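You operate a simulated robot arm through the tools that you are given. There is no shell and no other tool.

Carry out the task below with a simulated robot arm. There is one attempt and no reset: what you move stays moved.

JOB
Open the black case, lay the blue board in it, refit the lid and shut both clips.
Fine: the lid may wait on the grey cabinet; the other boards stay in the tray.

The check looks at the end state, three seconds after you hand in, the way a careful person would. Anything else that was tipped, shoved, dropped, spilled or broken makes it a failure. Lids that push on must go on centred and level and be pressed home; caps that screw on are set level and turned clockwise until they are tight.

ROBOT AND FRAMES
A 7-joint arm with a two-finger gripper, fixed in place. Base frame: the origin is at the foot of the arm, x ahead of it, y to its left, z up; the work surface is at about z = 780. Lengths are in mm, angles in degrees, forces in N, time in s.
With the tool pointing down near the work surface it reaches from about 340 to 720 mm from the base axis. Its first joint turns from -66.0 to 66.0 degrees. Payload 2.45 kg.
The tool frame sits at the grasp point between the pads (the TCP): z along the fingers, y along the line on which they close. The tips reach 26 mm beyond it. Largest opening 96 mm; the body of the gripper starts 69 mm behind the TCP.
Orientation is that of the tool frame in the base frame, as a unit quaternion [w, x, y, z]. With the fingers straight down and closing along the base's y, the tool's x points along the base's -x, its y along +y and its z along -z.

CONTROLS
- The arm moves only by the tool send_rows. Its argument "moves" is a list of rows, each a list of 6 numbers: the shift along the tool's x, y, z in cm, then the turn, a rotation vector about the tool's x, y, z in degrees. In form: [[dx, dy, dz, rx, ry, rz], ...]. A call has 1 to 20 rows; each row shifts and turns the commanded pose from where the row before left it, along the tool's axes as they then stand. "fingers" is the gripper command, from -1 (shut) to 1 (fully open), values between in proportion, set as the call begins (left out, the last holds). Rows are played at 5 a second. More than 50 mm and 8.6 degrees between two rows, or a gripper value outside its range, and nothing of the call is played. Where a pose cannot be reached the arm comes as near as it can. A force on the tool above 40 N (or 10 N above the force at the start of the call, whichever is more), or a blocked arm, ends the call early, and 0.2 s more pass. The fingers move at their own pace and stop on an object; they squeeze with about 31 N. The grip force told is the motor's: it shows also when the fingers shut on nothing. Time passes only in rows, and 0.2 s behind the last, so rows that do not move let the fingers close. It gives the time, the measured TCP pose, the force on the tool (base axes), the opening and the grip force at its end, in the units of the frame above (readings bear some noise), with the torque about the TCP (base axes, N m) and any sound that the robot's microphone picked up, and new pictures: "show" is both (left out), scene, wrist or none.
- Cameras (640 x 400 px; columns grow to the right, rows downward): "scene" is fixed at [162.1, -400, 1421.7]; the picture's right is [0.77, -0.64, 0.00], its down [-0.40, -0.47, -0.79] and it looks along [0.51, 0.60, -0.62] (base axes); focal length 318 px, centre (320, 200). "wrist" rides on the gripper at [82, 3, -98] in the tool frame; the picture's right is [-0.04, 1.00, 0.00], its down [-0.73, -0.03, -0.68] and it looks along [-0.68, -0.03, 0.73] (tool axes); focal length 256 px, centre (320, 200). There is no depth. A picture from a camera that has moved, and an enlarged one, comes with that camera's place and axes in the base frame and with its lens. The place of the scene camera against the robot may be out by one fixed shift of up to 12 mm in any direction.
- zoom(camera, box): a new picture of the part [left, top, right, bottom] of that camera's present view, enlarged. No time passes.
- job_done(): hands the job in; it is judged then, once.

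Places have to be worked out from the pictures, the camera data and where the tool is seen. Open the gripper and draw the arm clear of the work before you hand the job in, unless the task says otherwise.

The tools are called by a JSON object that holds its "name" and its "arguments". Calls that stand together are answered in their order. send_rows: Moves the arm, as the interface text tells. Its arguments: {"type":"object","properties":{"moves":{"type":"array"},"fingers":{"type":"number"},"show":{"type":"string","enum":["both","scene","wrist","none"]}},"required":["moves"]} The other tools are called the same way: zoom (camera, box) takes an enlarged picture of a part of a camera's view; job_done () hands the job in.

At the start:

```text
time: 0.0
ee_pos: [367.9, 83.9, 1136.9]
tool_rot: [0.001, 0.0, 1.0, 0.0]
wrist_force: [-1.0, 0.0, 0.2]
moment: [0.0, 0.0, 0.02]
gripper_width: 96.1
grip_force: 0.2
```

scene: 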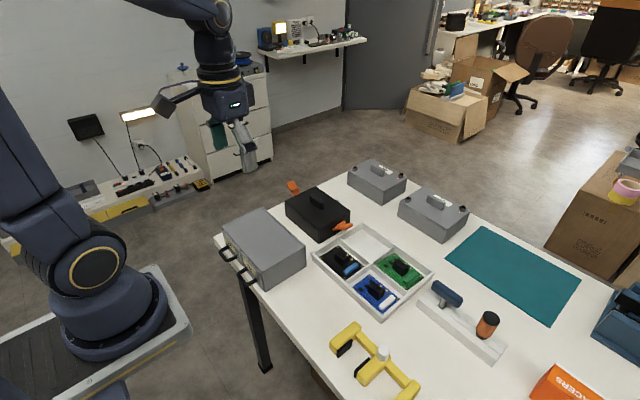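
wrist: 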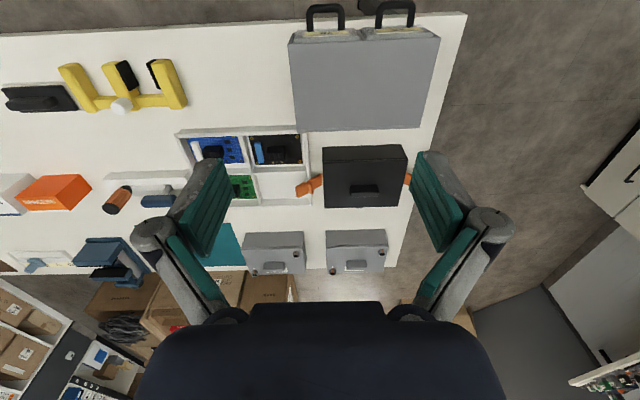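

I start by looking closely at the case, tray and cabinet before moving anything.

{"name": "zoom", "arguments": {"camera": "scene", "box": [260, 150, 420, 250]}}

{"name": "zoom", "arguments": {"camera": "scene", "box": [300, 210, 460, 330]}}

{"name": "zoom", "arguments": {"camera": "wrist", "box": [170, 110, 430, 280]}}

```text
4.00 times, centred on (340, 200) of scene
camera zoom: at [162.1, -400.0, 1421.7], right [0.77, -0.64, 0.0], down [-0.4, -0.47, -0.79], along [0.51, 0.6, -0.62], focal length 1272 px, centre (240, 200)
```

zoom: 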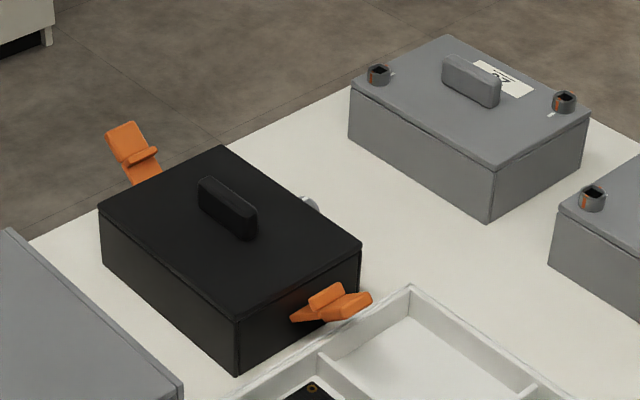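

```text
3.33 times, centred on (380, 270) of scene
camera zoom: at [162.1, -400.0, 1421.7], right [0.77, -0.64, 0.0], down [-0.4, -0.47, -0.79], along [0.51, 0.6, -0.62], focal length 1060 px, centre (120, -33)
```

zoom: 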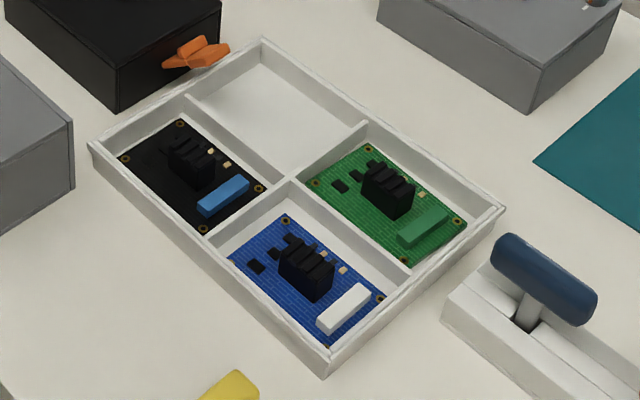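

```text
2.35 times, centred on (300, 195) of wrist
camera zoom: at [287.7, 86.6, 1235.5], right [0.04, 1.0, 0.0], down [0.73, -0.03, 0.68], along [0.68, -0.03, -0.73], focal length 602 px, centre (367, 212)
```

zoom: 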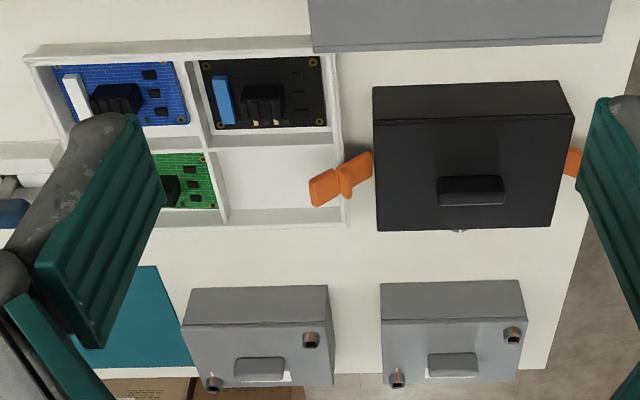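

The black case sits at about x 562–689, y 79–240 with an orange clip at each y end. I move nearer, staying high, for a closer look with the wrist camera.

{"name": "send_rows", "arguments": {"moves": [[-3, 1.9, 2.5, 0, 0, 0], [-3, 1.9, 2.5, 0, 0, 0], [-3, 1.9, 2.5, 0, 0, 0], [-3, 1.9, 2.5, 0, 0, 0], [0, 0, 0, 0, 0, 0]]}}

```text
time: 1.2
ee_pos: [488.9, 159.6, 1035.6]
tool_rot: [0.0, 0.0, 1.0, -0.001]
wrist_force: [-0.4, 0.5, -0.1]
moment: [-0.05, -0.01, 0.0]
gripper_width: 96.0
grip_force: 0.0
camera wrist: at [408.2, 163.5, 1133.7], right [0.04, 1.0, 0.0], down [0.73, -0.03, 0.68], along [0.68, -0.03, -0.73], focal length 256 px, centre (320, 200)
```

scene: 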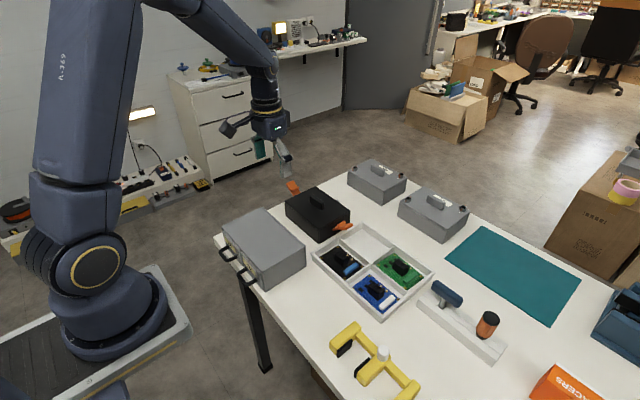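
wrist: 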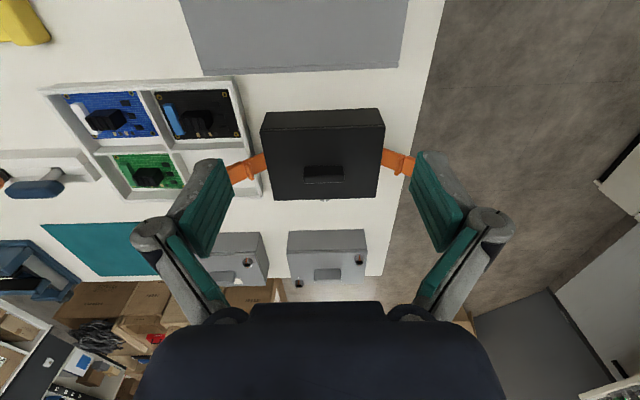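

{"name": "zoom", "arguments": {"camera": "wrist", "box": [220, 90, 430, 220]}}

{"name": "zoom", "arguments": {"camera": "wrist", "box": [30, 70, 270, 220]}}

{"name": "zoom", "arguments": {"camera": "scene", "box": [275, 170, 365, 250]}}

```text
3.05 times, centred on (325, 155) of wrist
camera zoom: at [408.2, 163.5, 1133.7], right [0.04, 1.0, 0.0], down [0.73, -0.03, 0.68], along [0.68, -0.03, -0.73], focal length 780 px, centre (305, 337)
```

zoom: 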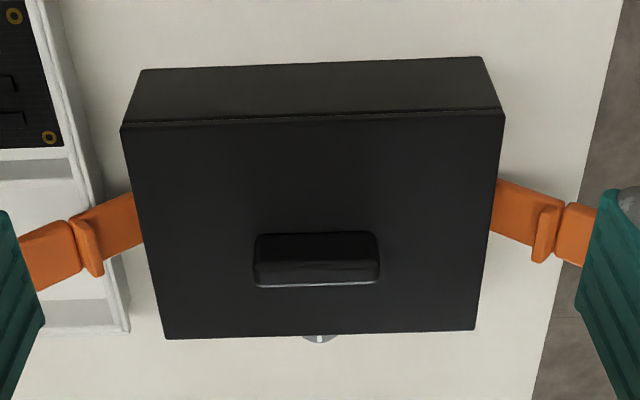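

```text
2.67 times, centred on (150, 145) of wrist
camera zoom: at [408.2, 163.5, 1133.7], right [0.04, 1.0, 0.0], down [0.73, -0.03, 0.68], along [0.68, -0.03, -0.73], focal length 683 px, centre (773, 347)
```

zoom: 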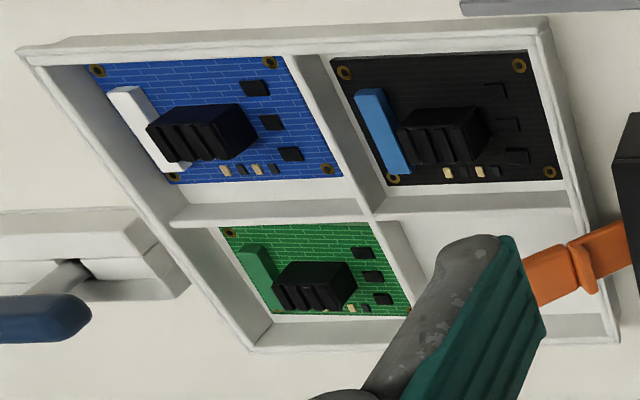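

```text
5.00 times, centred on (320, 210) of scene
camera zoom: at [162.1, -400.0, 1421.7], right [0.77, -0.64, 0.0], down [-0.4, -0.47, -0.79], along [0.51, 0.6, -0.62], focal length 1590 px, centre (320, 150)
```

zoom: 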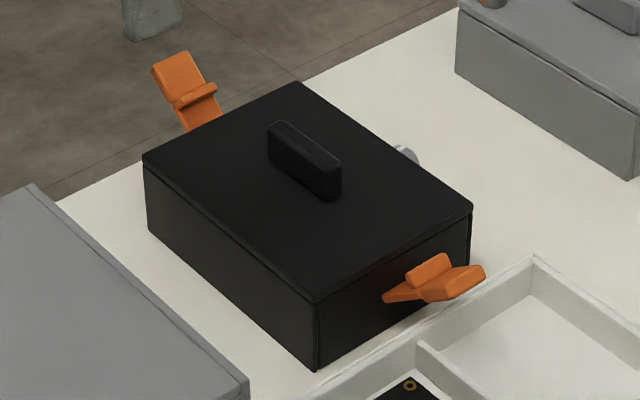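

The clips stand open on both ends; there is a small silver part on the far face, which I inspect in an enlarged picture.

{"name": "zoom", "arguments": {"camera": "scene", "box": [322, 188, 354, 208]}}

{"name": "zoom", "arguments": {"camera": "wrist", "box": [300, 180, 350, 212]}}

{"name": "zoom", "arguments": {"camera": "scene", "box": [320, 210, 360, 240]}}

{"name": "zoom", "arguments": {"camera": "scene", "box": [345, 155, 475, 245]}}

```text
16.00 times, centred on (338, 198) of scene
camera zoom: at [162.1, -400.0, 1421.7], right [0.77, -0.64, 0.0], down [-0.4, -0.47, -0.79], along [0.51, 0.6, -0.62], focal length 5090 px, centre (32, 232)
```

zoom: 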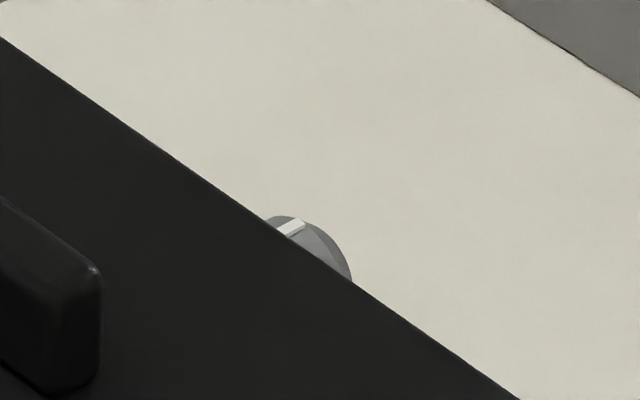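

```text
12.50 times, centred on (325, 196) of wrist
camera zoom: at [408.2, 163.5, 1133.7], right [0.04, 1.0, 0.0], down [0.73, -0.03, 0.68], along [0.68, -0.03, -0.73], focal length 3200 px, centre (258, 250)
```

zoom: 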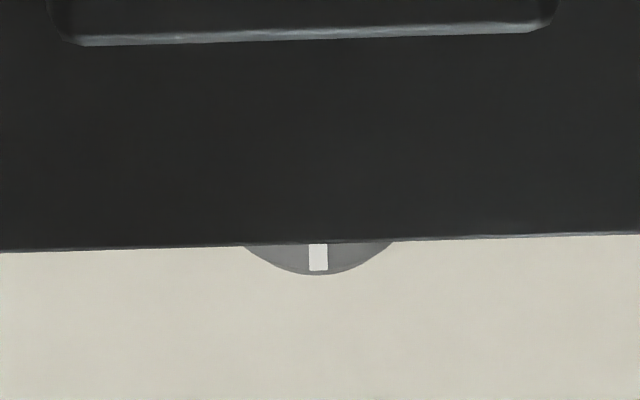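

```text
13.33 times, centred on (340, 225) of scene
camera zoom: at [162.1, -400.0, 1421.7], right [0.77, -0.64, 0.0], down [-0.4, -0.47, -0.79], along [0.51, 0.6, -0.62], focal length 4241 px, centre (53, -133)
```

zoom: 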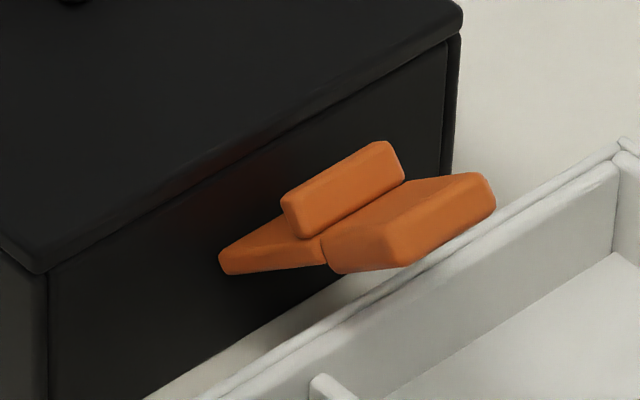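

```text
4.44 times, centred on (410, 200) of scene
camera zoom: at [162.1, -400.0, 1421.7], right [0.77, -0.64, 0.0], down [-0.4, -0.47, -0.79], along [0.51, 0.6, -0.62], focal length 1414 px, centre (-80, 200)
```

zoom: 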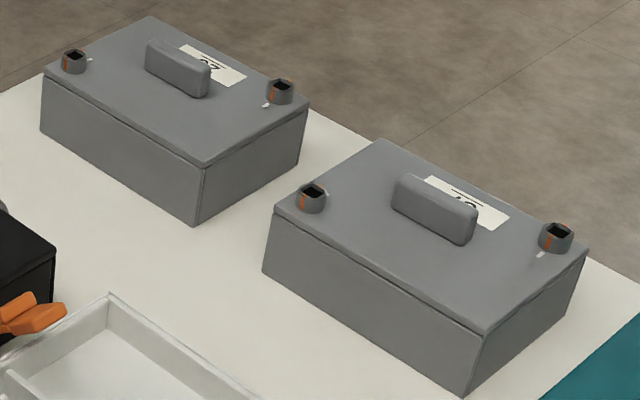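

The silver part looks like a round knob with a mark on the back face; it may be a lock, so I want to see it before pulling the lid. I turn the tool 90° about its axis (needed for the handle as well) and look.

{"name": "send_rows", "arguments": {"moves": [[0, 0, 0, 0, 0, -8.5], [0, 0, 0, 0, 0, -8.5], [0, 0, 0, 0, 0, -8.5], [0, 0, 0, 0, 0, -8.5], [0, 0, 0, 0, 0, -8.5], [0, 0, 0, 0, 0, -8.5], [0, 0, 0, 0, 0, -8.5], [0, 0, 0, 0, 0, -8.5], [0, 0, 0, 0, 0, -8.5], [0, 0, 0, 0, 0, -8.5], [0, 0, 0, 0, 0, -5], [0, 0, 0, 0, 0, 0]]}}

```text
time: 3.8
ee_pos: [487.6, 159.6, 1037.7]
tool_rot: [0.0, 0.708, -0.706, 0.0]
wrist_force: [0.1, -0.2, 0.2]
moment: [0.01, -0.01, -0.02]
gripper_width: 96.0
grip_force: 0.1
camera wrist: at [486.2, 77.9, 1135.0], right [-1.0, 0.04, 0.0], down [0.03, 0.73, 0.68], along [0.03, 0.68, -0.73], focal length 256 px, centre (320, 200)
```

scene: 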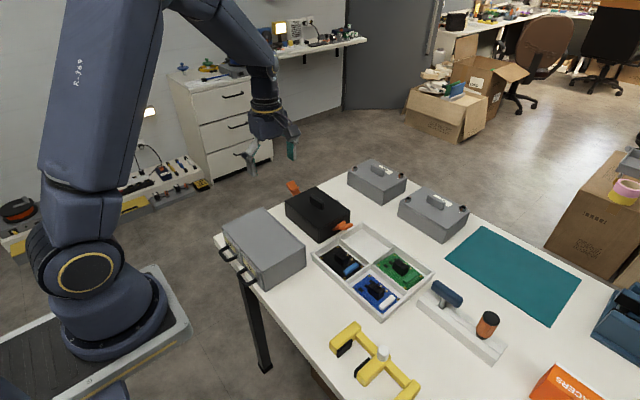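
wrist: 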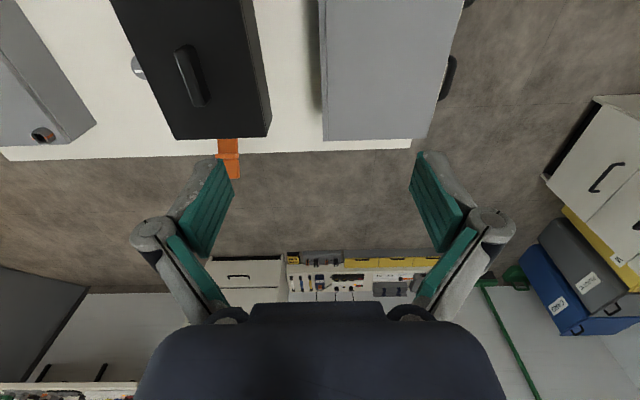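

Now I move the camera to look along the far side of the case.

{"name": "send_rows", "arguments": {"moves": [[2, -4.2, 0.8, 0, 0, 0], [2, -4.2, 0.8, 0, 0, 0], [2, -4.2, 0.8, 0, 0, 0], [2, -4.2, 0.8, 0, 0, 0], [2, -4.2, 0.8, 0, 0, 0], [0, 0, 0, 0, 0, 0]], "show": "wrist"}}

{"name": "zoom", "arguments": {"camera": "wrist", "box": [240, 120, 480, 270]}}

```text
time: 5.2
ee_pos: [697.3, 56.9, 997.2]
tool_rot: [0.0, -0.707, 0.707, 0.0]
wrist_force: [0.6, 0.0, -0.7]
moment: [0.02, -0.01, 0.01]
gripper_width: 95.9
grip_force: 0.1
camera wrist: at [696.0, -24.5, 1094.9], right [-1.0, 0.04, 0.0], down [0.03, 0.73, 0.68], along [0.03, 0.68, -0.73], focal length 256 px, centre (320, 200)
```

wrist: 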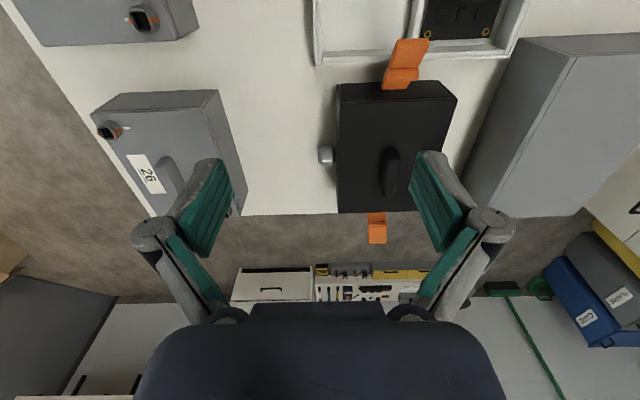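

```text
2.67 times, centred on (360, 195) of wrist
camera zoom: at [696.0, -24.5, 1094.9], right [-1.0, 0.04, 0.0], down [0.03, 0.73, 0.68], along [0.03, 0.68, -0.73], focal length 683 px, centre (213, 213)
```

zoom: 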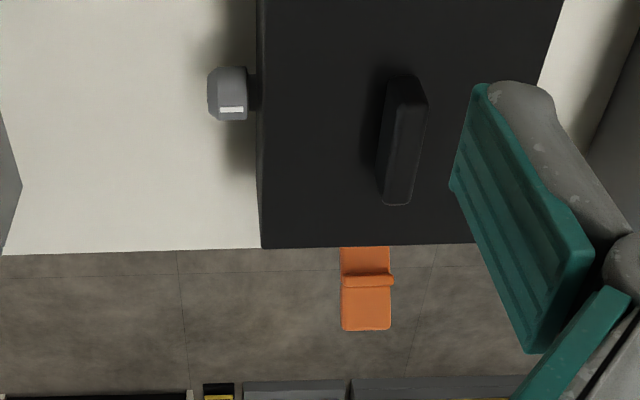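

A knob on a stem projects from the far face, its white mark pointing up. I enlarge it to see any marks around it.

{"name": "zoom", "arguments": {"camera": "wrist", "box": [305, 130, 355, 170]}}

{"name": "zoom", "arguments": {"camera": "wrist", "box": [360, 30, 440, 100]}}

{"name": "zoom", "arguments": {"camera": "wrist", "box": [350, 190, 410, 250]}}

```text
10.00 times, centred on (330, 150) of wrist
camera zoom: at [696.0, -24.5, 1094.9], right [-1.0, 0.04, 0.0], down [0.03, 0.73, 0.68], along [0.03, 0.68, -0.73], focal length 2560 px, centre (220, 700)
```

zoom: 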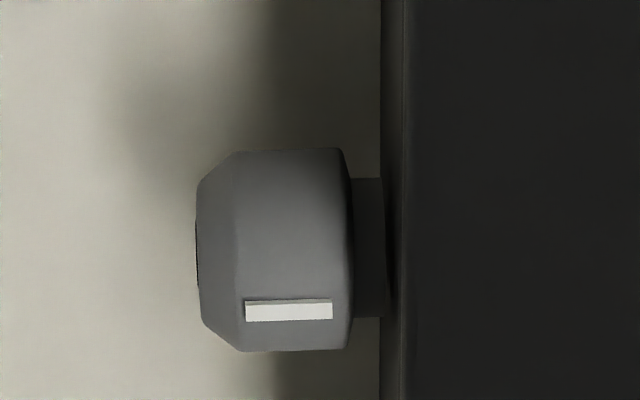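

```text
5.71 times, centred on (400, 65) of wrist
camera zoom: at [696.0, -24.5, 1094.9], right [-1.0, 0.04, 0.0], down [0.03, 0.73, 0.68], along [0.03, 0.68, -0.73], focal length 1463 px, centre (-137, 971)
```

zoom: 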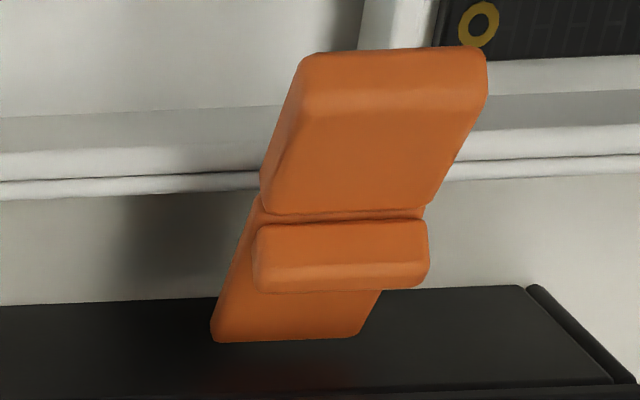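

```text
6.67 times, centred on (380, 220) of wrist
camera zoom: at [696.0, -24.5, 1094.9], right [-1.0, 0.04, 0.0], down [0.03, 0.73, 0.68], along [0.03, 0.68, -0.73], focal length 1707 px, centre (-80, 67)
```

zoom: 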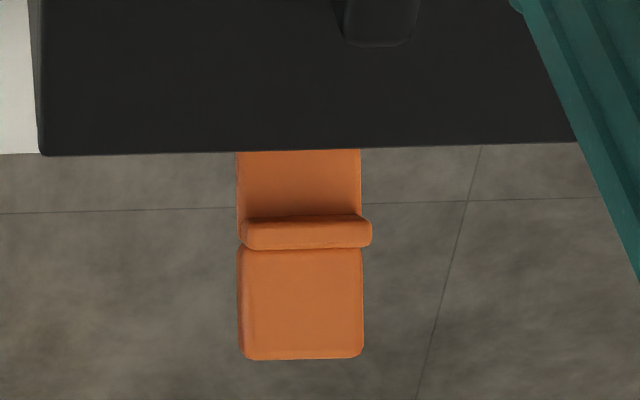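

The knob has no matching mark on the case; I'll test the lid with a gentle pull. I move the tool to above the handle at roughly (628, 159), well above it, to refine the alignment.

{"name": "send_rows", "arguments": {"moves": [[-2.6, 1.7, 1.7, 0, 0, 0], [-2.6, 1.7, 1.7, 0, 0, 0], [-2.5, 1.7, 1.7, 0, 0, 0], [-2.5, 1.8, 1.7, 0, 0, 0], [0, 0, 0, 0, 0, 0], [0, 0, 0, 0, 0, 0]]}}

{"name": "zoom", "arguments": {"camera": "wrist", "box": [220, 60, 420, 220]}}

```text
time: 6.6
ee_pos: [628.3, 159.0, 927.9]
tool_rot: [0.0, 0.707, -0.707, 0.001]
wrist_force: [-0.2, -1.0, 0.0]
moment: [-0.01, -0.02, 0.01]
gripper_width: 95.8
grip_force: 0.1
camera wrist: at [626.5, 78.7, 1026.9], right [-1.0, 0.04, 0.0], down [0.03, 0.73, 0.68], along [0.03, 0.68, -0.73], focal length 256 px, centre (320, 200)
```

scene: 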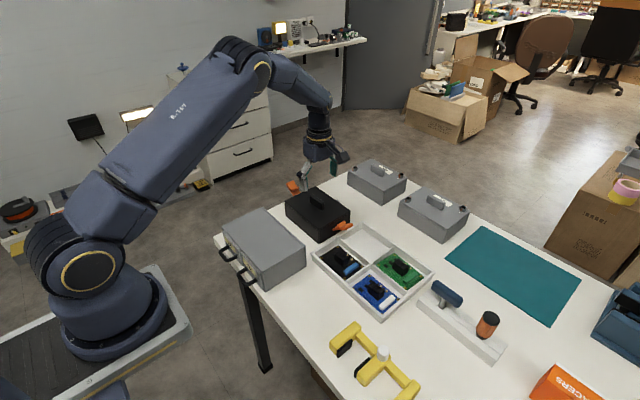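
wrist: 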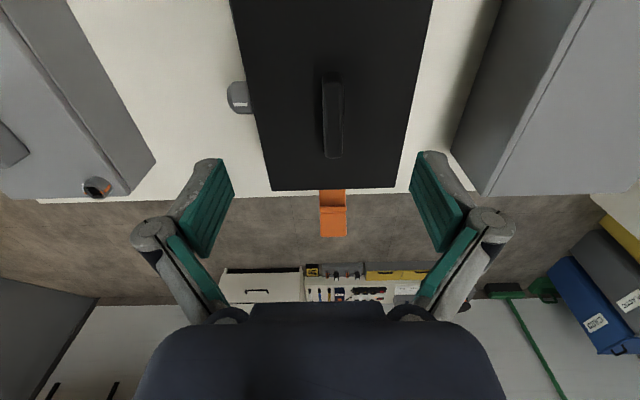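

```text
2.50 times, centred on (320, 140) of wrist
camera zoom: at [626.5, 78.7, 1026.9], right [-1.0, 0.04, 0.0], down [0.03, 0.73, 0.68], along [0.03, 0.68, -0.73], focal length 640 px, centre (320, 350)
```

zoom: 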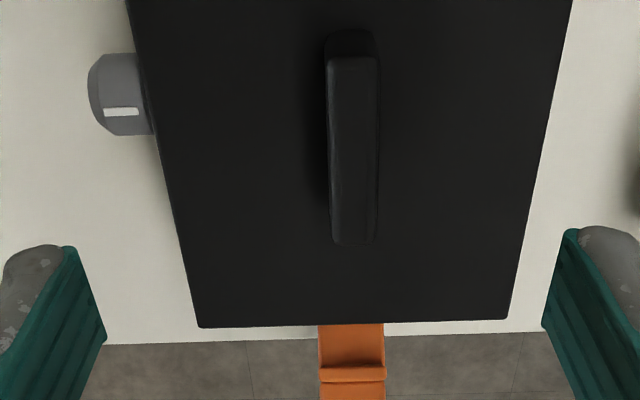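

Lateral offsets put the handle centre at about x=620, y=160. I shift 8 mm toward -x, descend to z=900 and recheck.

{"name": "send_rows", "arguments": {"moves": [[0, 0.8, 1.4, 0, 0, 0], [0, 0, 1.4, 0, 0, 0], [0, 0, 0, 0, 0, 0]], "show": "wrist"}}

{"name": "zoom", "arguments": {"camera": "wrist", "box": [220, 40, 420, 200]}}

{"name": "zoom", "arguments": {"camera": "scene", "box": [275, 150, 375, 230]}}

```text
time: 7.4
ee_pos: [619.1, 161.0, 899.6]
tool_rot: [0.001, 0.707, -0.707, 0.0]
wrist_force: [-0.1, 0.6, 0.2]
moment: [-0.02, 0.01, -0.02]
gripper_width: 96.3
grip_force: 0.0
camera wrist: at [617.9, 79.5, 998.2], right [-1.0, 0.04, 0.0], down [0.03, 0.73, 0.68], along [0.03, 0.68, -0.73], focal length 256 px, centre (320, 200)
```

wrist: 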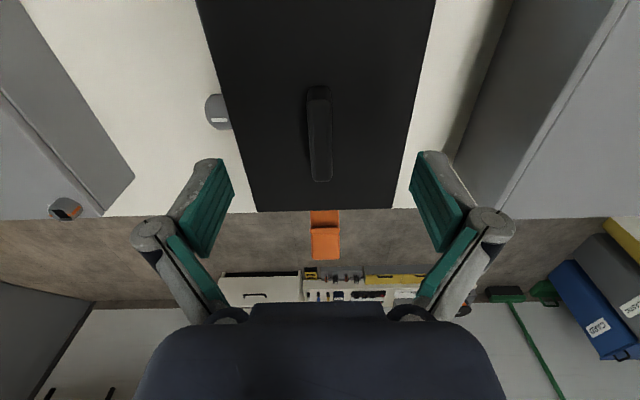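

```text
2.50 times, centred on (320, 120) of wrist
camera zoom: at [617.9, 79.5, 998.2], right [-1.0, 0.04, 0.0], down [0.03, 0.73, 0.68], along [0.03, 0.68, -0.73], focal length 640 px, centre (320, 400)
```

zoom: 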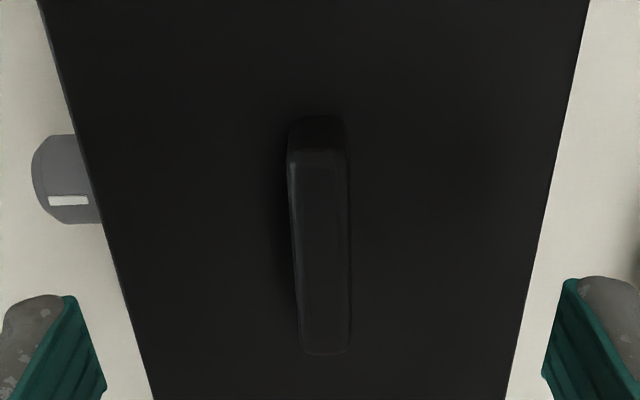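

```text
5.00 times, centred on (325, 190) of scene
camera zoom: at [162.1, -400.0, 1421.7], right [0.77, -0.64, 0.0], down [-0.4, -0.47, -0.79], along [0.51, 0.6, -0.62], focal length 1590 px, centre (295, 250)
```

zoom: 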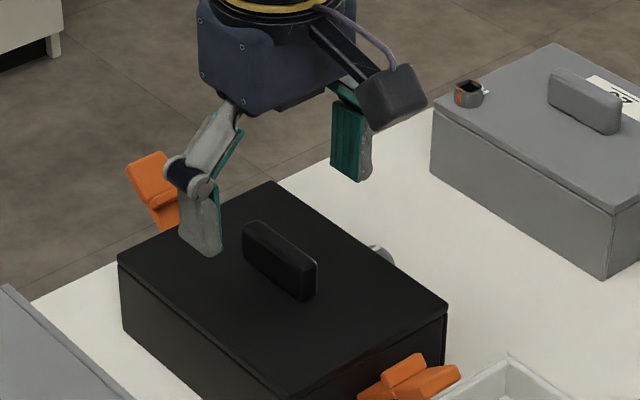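

The handle is centred between the fingers in x to within a millimetre. I descend to z≈865 so the tips straddle the handle just above the lid.

{"name": "send_rows", "arguments": {"moves": [[0, 0, 1.2, 0, 0, 0], [0, 0, 1.2, 0, 0, 0], [0, 0, 1.0, 0, 0, 0], [0, 0, 0, 0, 0, 0]]}}

{"name": "zoom", "arguments": {"camera": "scene", "box": [275, 170, 375, 250]}}

```text
time: 8.4
ee_pos: [620.7, 161.8, 866.4]
tool_rot: [-0.002, 0.707, -0.707, 0.0]
wrist_force: [0.9, 1.0, 0.7]
moment: [0.03, 0.01, 0.03]
gripper_width: 95.7
grip_force: 0.0
camera wrist: at [618.4, 80.4, 964.9], right [-1.0, 0.04, 0.0], down [0.03, 0.73, 0.68], along [0.03, 0.68, -0.73], focal length 256 px, centre (320, 200)
```

scene: 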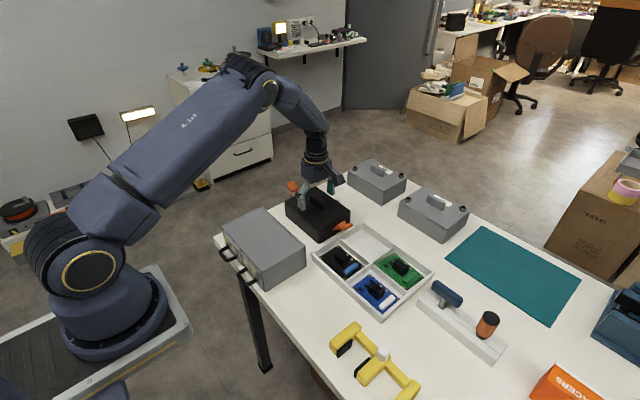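
wrist: 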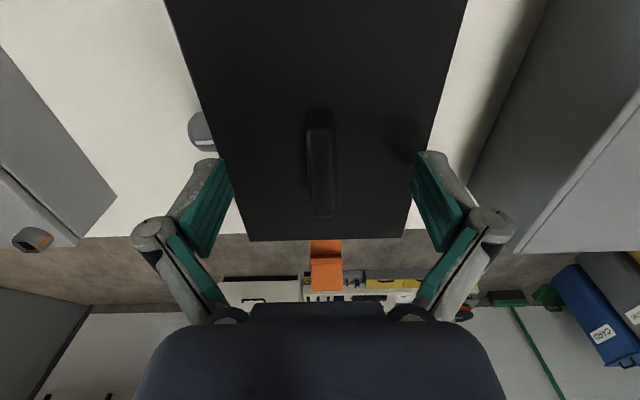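

```text
5.00 times, centred on (325, 210) of scene
camera zoom: at [162.1, -400.0, 1421.7], right [0.77, -0.64, 0.0], down [-0.4, -0.47, -0.79], along [0.51, 0.6, -0.62], focal length 1590 px, centre (295, 150)
```

zoom: 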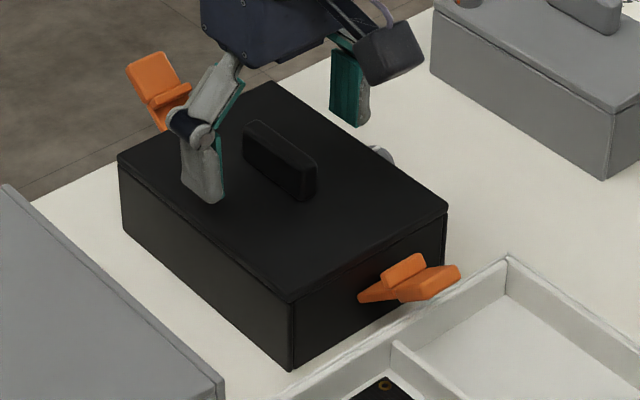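

Tips are just clear of the lid. I go 3 mm lower and close on the handle.

{"name": "send_rows", "arguments": {"moves": [[0, 0, 0.3, 0, 0, 0], [0, 0, 0, 0, 0, 0]], "show": "none"}}

{"name": "send_rows", "arguments": {"moves": [[0, 0, 0, 0, 0, 0], [0, 0, 0, 0, 0, 0], [0, 0, 0, 0, 0, 0], [0, 0, 0, 0, 0, 0], [0, 0, 0, 0, 0, 0], [0, 0, 0, 0, 0, 0]], "fingers": -1}}

{"name": "zoom", "arguments": {"camera": "scene", "box": [275, 170, 375, 250]}}

```text
time: 9.0
ee_pos: [621.8, 162.7, 862.8]
tool_rot: [0.0, 0.707, -0.707, 0.001]
wrist_force: [-0.6, 0.7, -0.6]
moment: [0.01, 0.02, -0.01]
gripper_width: 95.8
grip_force: 0.2
```

```text
time: 10.4
ee_pos: [621.7, 162.0, 865.7]
tool_rot: [0.002, -0.707, 0.707, -0.001]
wrist_force: [-5.2, 0.3, 25.6]
moment: [-0.12, 0.15, 0.01]
gripper_width: 13.0
grip_force: 30.4
camera wrist: at [618.7, 81.0, 963.6], right [-1.0, 0.04, 0.0], down [0.03, 0.73, 0.68], along [0.03, 0.68, -0.73], focal length 256 px, centre (320, 200)
```

scene: 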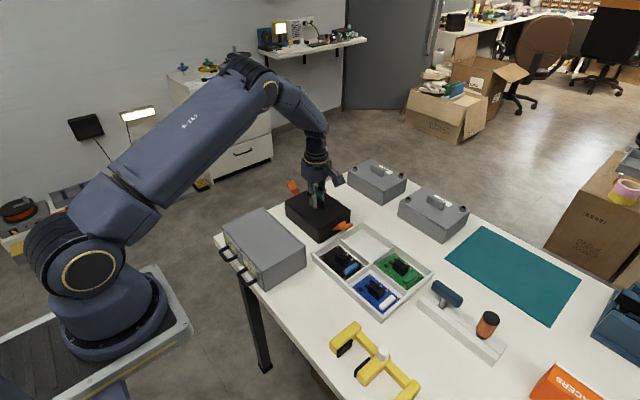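
wrist: 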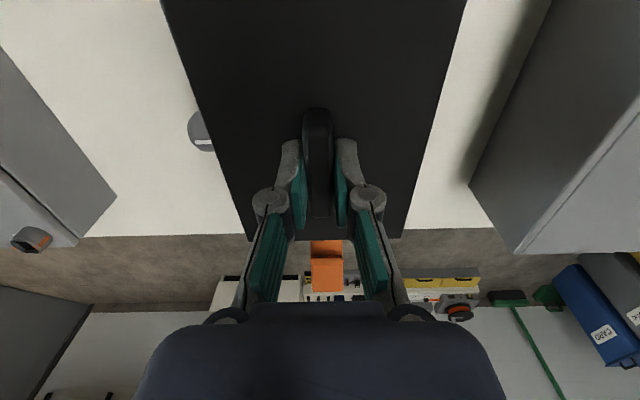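

```text
5.00 times, centred on (325, 210) of scene
camera zoom: at [161.5, -400.2, 1421.8], right [0.77, -0.64, 0.0], down [-0.4, -0.47, -0.79], along [0.51, 0.6, -0.61], focal length 1590 px, centre (295, 150)
```

zoom: 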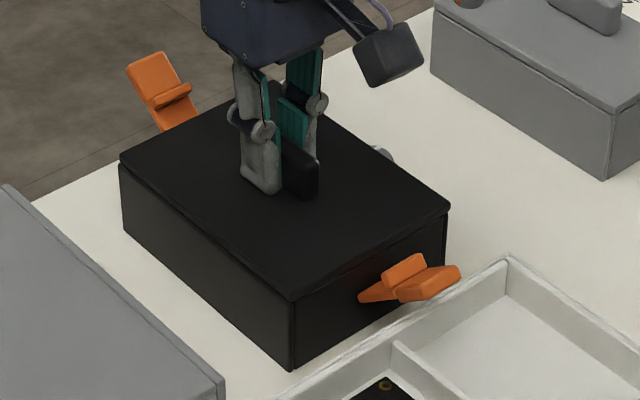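

The handle is held (13 mm wide), with the tips pressing on the lid. I raise slowly in small steps and watch the force to see whether the lid comes free.

{"name": "send_rows", "arguments": {"moves": [[0, 0, -0.2, 0, 0, 0], [0, 0, -0.2, 0, 0, 0], [0, 0, 0, 0, 0, 0]], "show": "none"}}

{"name": "send_rows", "arguments": {"moves": [[0, 0, -0.15, 0, 0, 0], [0, 0, -0.15, 0, 0, 0], [0, 0, -0.15, 0, 0, 0], [0, 0, 0, 0, 0, 0]]}}

{"name": "zoom", "arguments": {"camera": "scene", "box": [275, 170, 375, 250]}}

```text
time: 11.2
ee_pos: [621.8, 161.4, 867.8]
tool_rot: [0.002, 0.707, -0.707, 0.0]
wrist_force: [0.3, 1.9, -0.3]
moment: [0.08, 0.04, 0.04]
gripper_width: 13.3
grip_force: 30.8
```

```text
time: 12.2
ee_pos: [621.8, 161.2, 872.0]
tool_rot: [0.0, -0.707, 0.707, -0.001]
wrist_force: [-0.5, -0.2, -1.0]
moment: [-0.03, 0.02, 0.01]
gripper_width: 13.1
grip_force: 31.2
camera wrist: at [619.4, 79.8, 970.5], right [-1.0, 0.04, 0.0], down [0.03, 0.73, 0.68], along [0.03, 0.68, -0.73], focal length 256 px, centre (320, 200)
```

scene: 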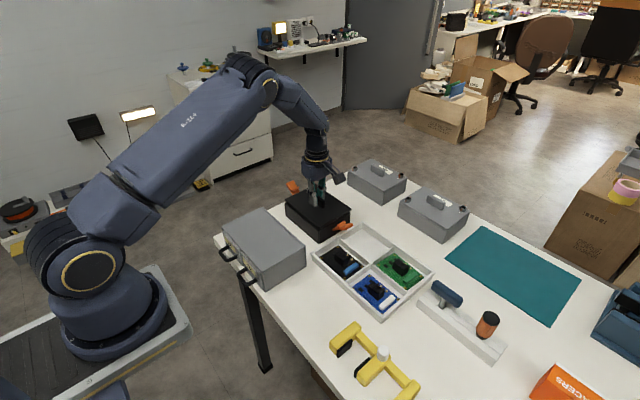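
wrist: 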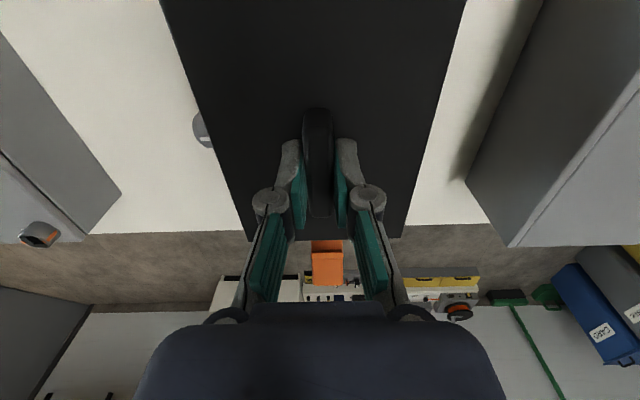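

```text
5.00 times, centred on (325, 210) of scene
camera zoom: at [162.1, -400.0, 1421.7], right [0.77, -0.64, 0.0], down [-0.4, -0.47, -0.79], along [0.51, 0.6, -0.62], focal length 1590 px, centre (295, 150)
```

zoom: 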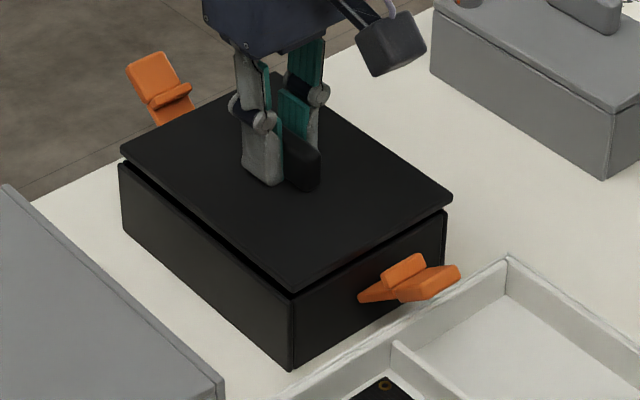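

The lid lifts freely; the case stays put. I raise the lid to z≈962.

{"name": "send_rows", "arguments": {"moves": [[0, 0, -2, 0, 0, 0], [0, 0, -3.5, 0, 0, 0], [0, 0, -3.5, 0, 0, 0], [0, 0, 0, 0, 0, 0]]}}

{"name": "zoom", "arguments": {"camera": "scene", "box": [275, 150, 375, 250]}}

```text
time: 13.2
ee_pos: [621.8, 159.8, 964.9]
tool_rot: [0.0, -0.707, 0.707, 0.0]
wrist_force: [-0.6, 0.5, -0.8]
moment: [0.0, 0.0, 0.01]
gripper_width: 13.2
grip_force: 31.0
camera wrist: at [620.1, 79.1, 1061.8], right [-1.0, 0.04, 0.0], down [0.03, 0.73, 0.68], along [0.03, 0.68, -0.73], focal length 256 px, centre (320, 200)
```

scene: 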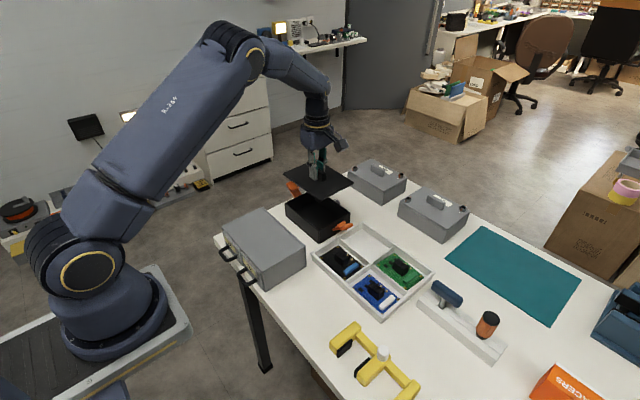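
wrist: 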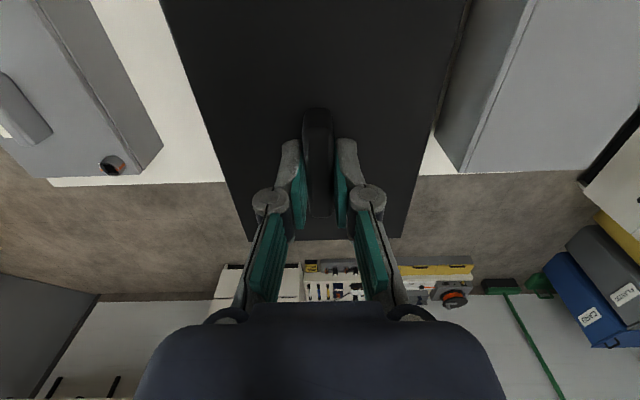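

```text
4.00 times, centred on (325, 200) of scene
camera zoom: at [162.1, -400.0, 1421.7], right [0.77, -0.64, 0.0], down [-0.4, -0.47, -0.79], along [0.51, 0.6, -0.62], focal length 1272 px, centre (300, 200)
```

zoom: 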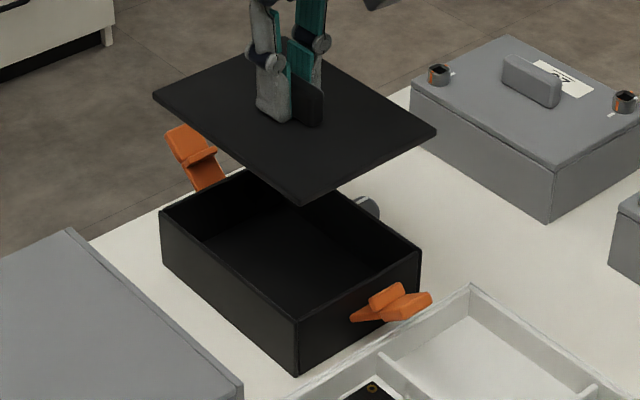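

The lid is off and the case is empty inside. I carry the lid at this height to over the cabinet's centre, about (426, 139).

{"name": "send_rows", "arguments": {"moves": [[0.5, 3.9, 0, 0, 0, 0], [0.5, 3.9, 0, 0, 0, 0], [0.5, 3.9, 0, 0, 0, 0], [0.5, 3.9, 0, 0, 0, 0], [0.1, 3.9, 0, 0, 0, 0], [0, 0, 0, 0, 0, 0], [0, 0, 0, 0, 0, 0]]}}

{"name": "zoom", "arguments": {"camera": "scene", "box": [205, 150, 365, 300]}}

```text
time: 14.8
ee_pos: [428.2, 140.1, 965.9]
tool_rot: [-0.001, 0.708, -0.707, 0.0]
wrist_force: [-0.1, 0.0, -1.4]
moment: [0.0, 0.01, -0.02]
gripper_width: 13.3
grip_force: 30.7
camera wrist: at [425.0, 58.5, 1063.8], right [-1.0, 0.04, 0.0], down [0.03, 0.73, 0.68], along [0.03, 0.68, -0.73], focal length 256 px, centre (320, 200)
```

scene: 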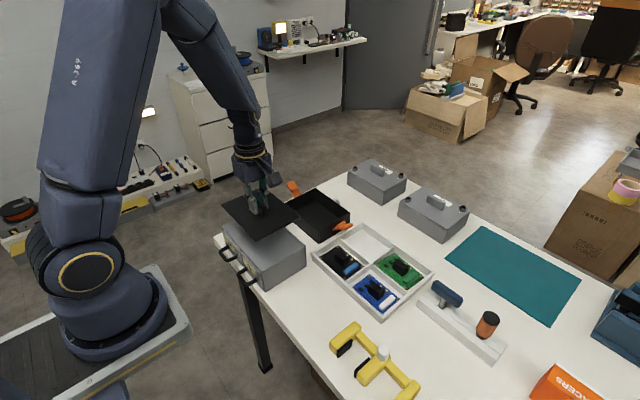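
wrist: 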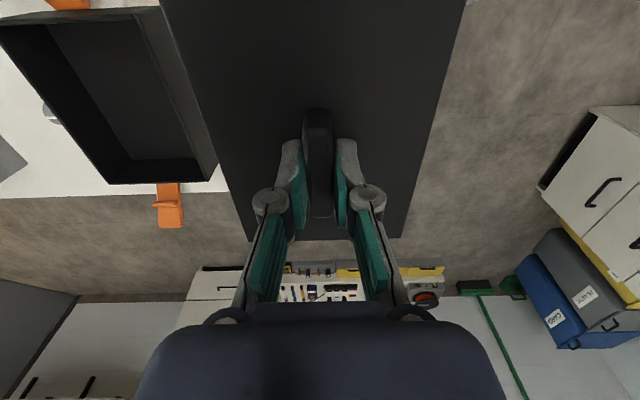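

```text
2.67 times, centred on (285, 225) of scene
camera zoom: at [162.1, -400.0, 1421.7], right [0.77, -0.64, 0.0], down [-0.4, -0.47, -0.79], along [0.51, 0.6, -0.62], focal length 848 px, centre (413, 133)
```

zoom: 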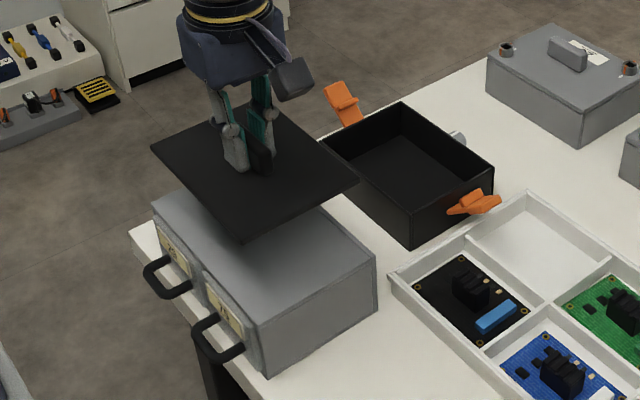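

The lid is over the cabinet top. I lower it to about z=898 and check.

{"name": "send_rows", "arguments": {"moves": [[0, 0, 2.5, 0, 0, 0], [0, 0, 2.5, 0, 0, 0], [0, 0, 1.7, 0, 0, 0], [0, 0, 0, 0, 0, 0]], "show": "scene"}}

{"name": "zoom", "arguments": {"camera": "scene", "box": [205, 180, 325, 300]}}

```text
time: 15.8
ee_pos: [427.9, 140.5, 897.4]
tool_rot: [0.0, -0.707, 0.708, 0.001]
wrist_force: [-0.8, 0.2, -0.4]
moment: [-0.03, 0.01, 0.01]
gripper_width: 13.3
grip_force: 30.8
```

scene: 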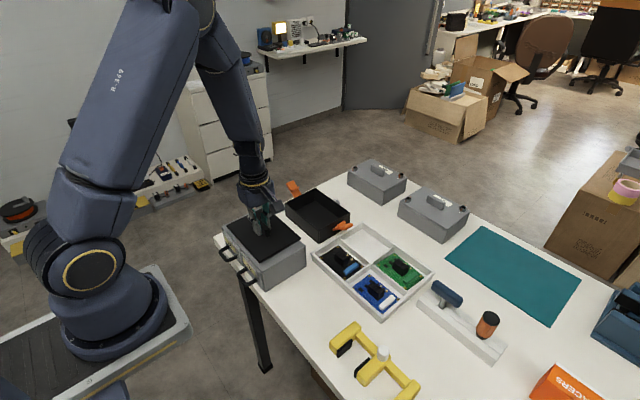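

```text
3.33 times, centred on (265, 240) of scene
camera zoom: at [162.1, -400.0, 1421.7], right [0.77, -0.64, 0.0], down [-0.4, -0.47, -0.79], along [0.51, 0.6, -0.62], focal length 1060 px, centre (503, 67)
```

zoom: 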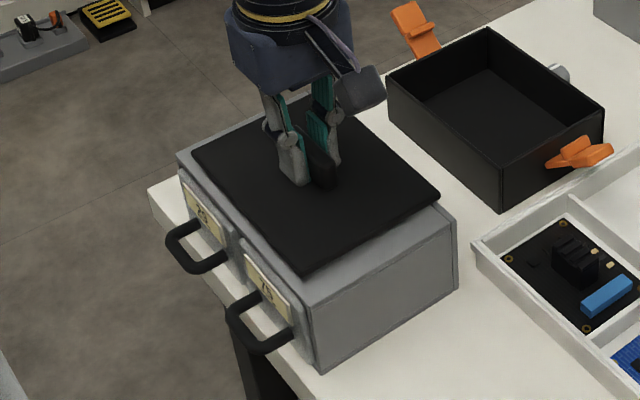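

The lid lies well inside the cabinet top outline. I lower it slowly until contact shows.

{"name": "send_rows", "arguments": {"moves": [[0, 0, 0.2, 0, 0, 0], [0, 0, 0.2, 0, 0, 0], [0, 0, 0, 0, 0, 0]], "show": "none"}}

{"name": "send_rows", "arguments": {"moves": [[0, 0, 0.15, 0, 0, 0], [0, 0, 0.15, 0, 0, 0], [0, 0, 0, 0, 0, 0]], "show": "scene"}}

{"name": "zoom", "arguments": {"camera": "scene", "box": [205, 180, 325, 300]}}

```text
time: 16.4
ee_pos: [428.5, 141.1, 895.8]
tool_rot: [0.002, -0.707, 0.707, -0.002]
wrist_force: [-1.3, 0.1, 8.8]
moment: [0.0, 0.11, 0.08]
gripper_width: 13.0
grip_force: 31.3
stopped in row 2: the force on the tool passed its limit at 49 N (the readings are from after the stop); the commanded pose is now the measured one
```

```text
time: 16.8
ee_pos: [429.6, 140.5, 895.7]
tool_rot: [-0.001, 0.707, -0.707, 0.002]
wrist_force: [-2.8, -0.5, 9.6]
moment: [-0.05, 0.12, 0.04]
gripper_width: 13.5
grip_force: 31.1
stopped in row 2: the force on the tool passed its limit at 47 N (the readings are from after the stop); the commanded pose is now the measured one
```

scene: 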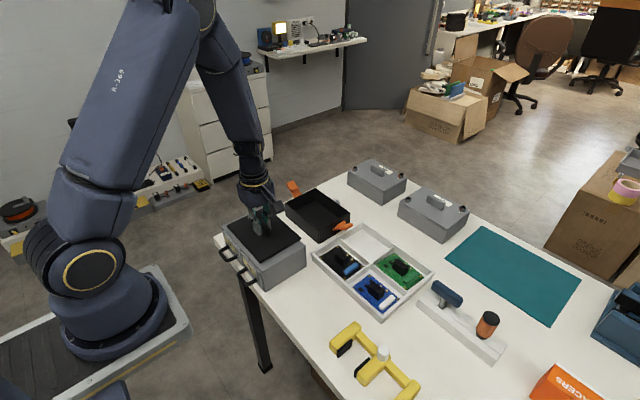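

```text
3.33 times, centred on (265, 240) of scene
camera zoom: at [161.9, -400.1, 1421.7], right [0.77, -0.64, 0.0], down [-0.4, -0.47, -0.79], along [0.51, 0.6, -0.62], focal length 1060 px, centre (503, 67)
```

zoom: 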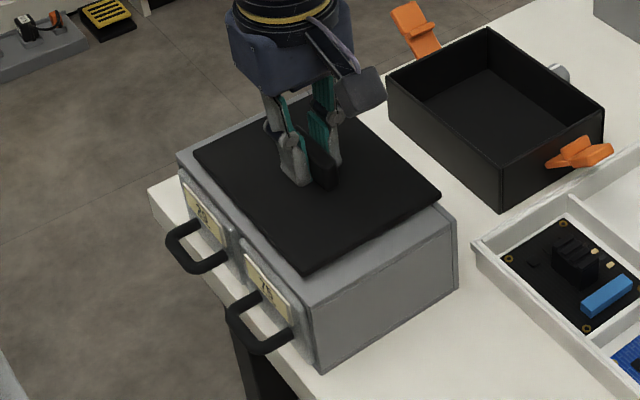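

The lid rests on the cabinet. I open the fingers and rise straight up.

{"name": "send_rows", "arguments": {"moves": [[0, 0, 0, 0, 0, 0], [0, 0, 0, 0, 0, 0], [0, 0, 0, 0, 0, 0], [0, 0, 0, 0, 0, 0]], "fingers": 0.2, "show": "none"}}

{"name": "send_rows", "arguments": {"moves": [[0, 0, -2, 0, 0, 0], [0, 0, -4, 0, 0, 0], [0, 0, -4, 0, 0, 0], [0, 0, 0, 0, 0, 0]]}}

{"name": "zoom", "arguments": {"camera": "scene", "box": [205, 180, 325, 300]}}

```text
time: 17.8
ee_pos: [428.4, 141.1, 894.1]
tool_rot: [-0.002, 0.707, -0.707, 0.001]
wrist_force: [0.0, 0.4, -0.4]
moment: [0.02, -0.01, -0.04]
gripper_width: 57.8
grip_force: 0.0
```

```text
time: 18.8
ee_pos: [428.3, 141.9, 995.4]
tool_rot: [-0.002, 0.707, -0.707, 0.002]
wrist_force: [-0.1, 0.2, 0.8]
moment: [-0.01, -0.02, -0.03]
gripper_width: 57.6
grip_force: 0.0
camera wrist: at [425.0, 60.5, 1092.9], right [-1.0, 0.04, -0.01], down [0.03, 0.73, 0.68], along [0.03, 0.68, -0.73], focal length 256 px, centre (320, 200)
```

scene: 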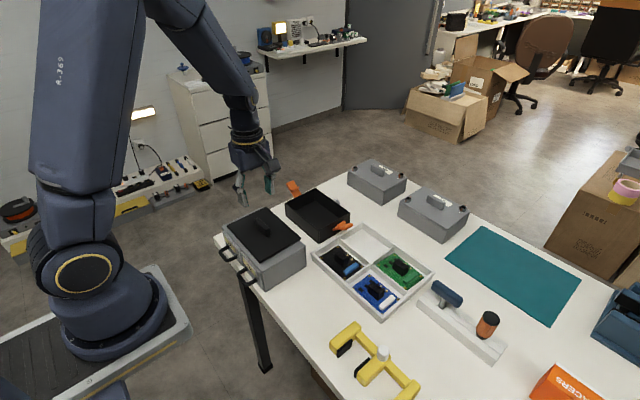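
wrist: 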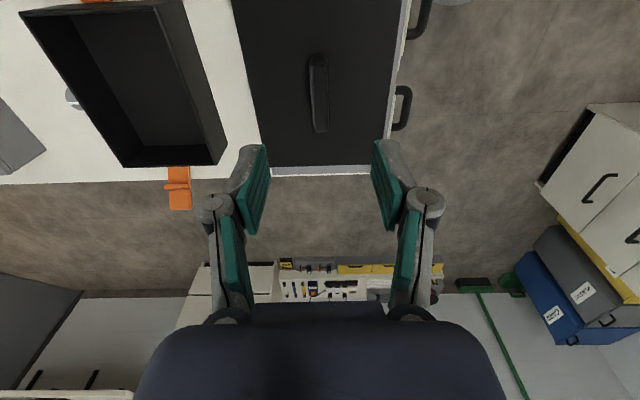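

```text
3.33 times, centred on (265, 240) of scene
camera zoom: at [162.1, -400.0, 1421.7], right [0.77, -0.64, 0.0], down [-0.4, -0.47, -0.79], along [0.51, 0.6, -0.62], focal length 1060 px, centre (503, 67)
```

zoom: 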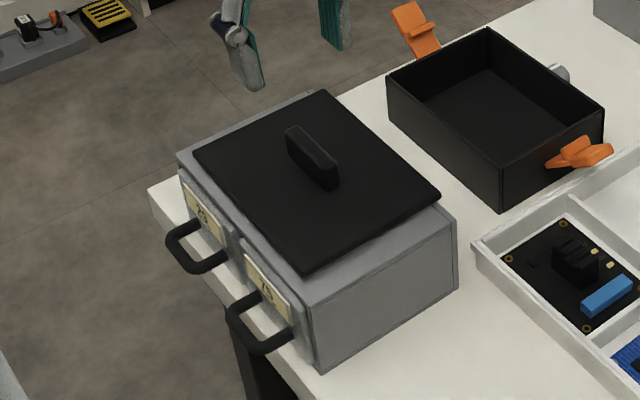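

The lid sits securely on the cabinet. Now I move over the blue board, at about (553, -136), to look at it from close.

{"name": "send_rows", "arguments": {"moves": [[3.97, -1.79, 0.5, 0, 0, 0], [3.97, -1.79, 0.5, 0, 0, 0], [3.97, -1.79, 0.5, 0, 0, 0], [3.97, -1.79, 0.5, 0, 0, 0], [3.97, -1.79, 0.5, 0, 0, 0], [3.97, -1.79, 0.5, 0, 0, 0], [3.97, -1.79, 0.5, 0, 0, 0], [0, 0, 0, 0, 0, 0]], "fingers": 0.2}}

{"name": "zoom", "arguments": {"camera": "wrist", "box": [240, 20, 420, 160]}}

{"name": "zoom", "arguments": {"camera": "scene", "box": [345, 265, 405, 320]}}

```text
time: 20.6
ee_pos: [552.7, -136.8, 959.4]
tool_rot: [-0.002, 0.708, -0.707, 0.002]
wrist_force: [0.5, 0.3, 0.1]
moment: [0.0, 0.02, 0.01]
gripper_width: 57.5
grip_force: 0.1
camera wrist: at [549.5, -218.3, 1057.4], right [-1.0, 0.04, -0.01], down [0.03, 0.73, 0.68], along [0.03, 0.68, -0.73], focal length 256 px, centre (320, 200)
```

scene: 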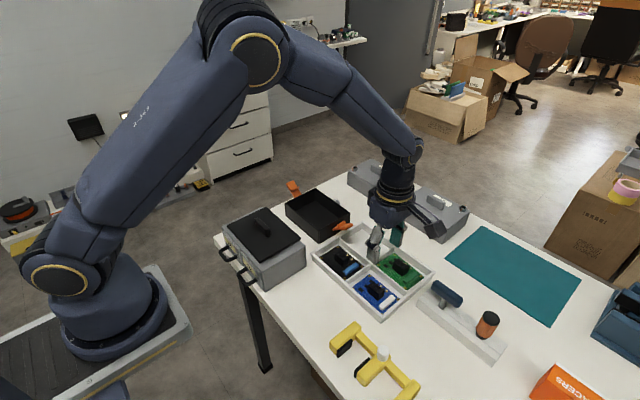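
wrist: 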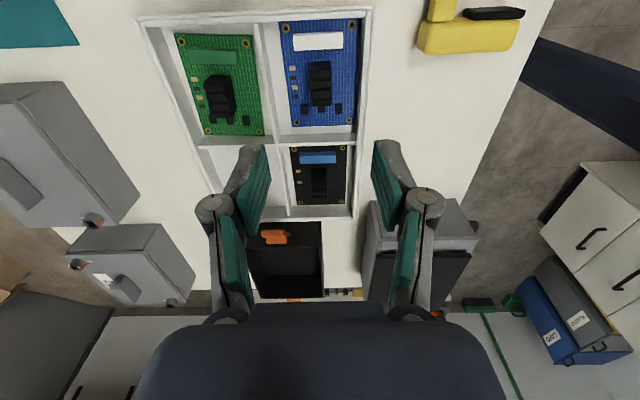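

```text
2.86 times, centred on (330, 90) of wrist
camera zoom: at [549.5, -218.3, 1057.4], right [-1.0, 0.04, -0.01], down [0.03, 0.73, 0.68], along [0.03, 0.68, -0.73], focal length 731 px, centre (291, 514)
```

zoom: 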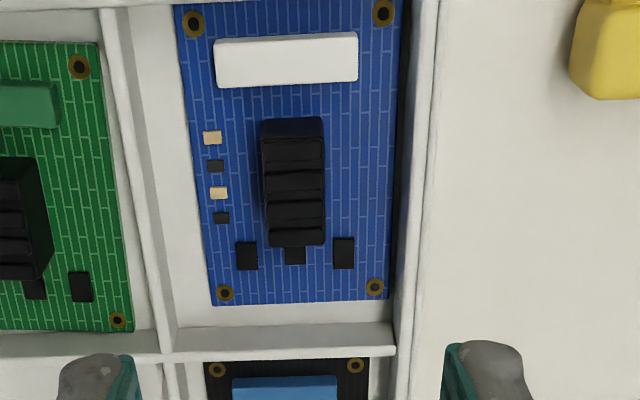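

```text
7.27 times, centred on (375, 292) of scene
camera zoom: at [162.1, -400.1, 1421.7], right [0.77, -0.64, 0.0], down [-0.4, -0.47, -0.79], along [0.51, 0.6, -0.62], focal length 2314 px, centre (-80, -473)
```

zoom: 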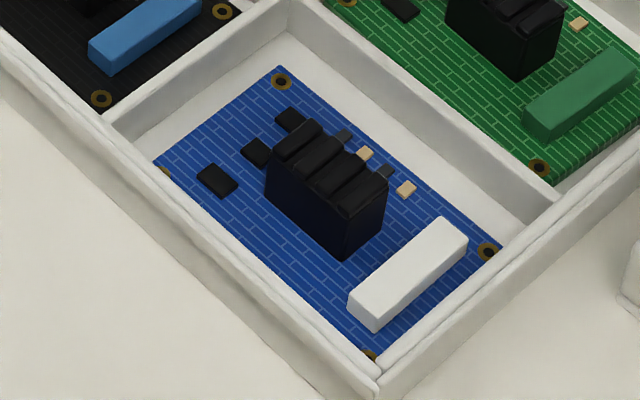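

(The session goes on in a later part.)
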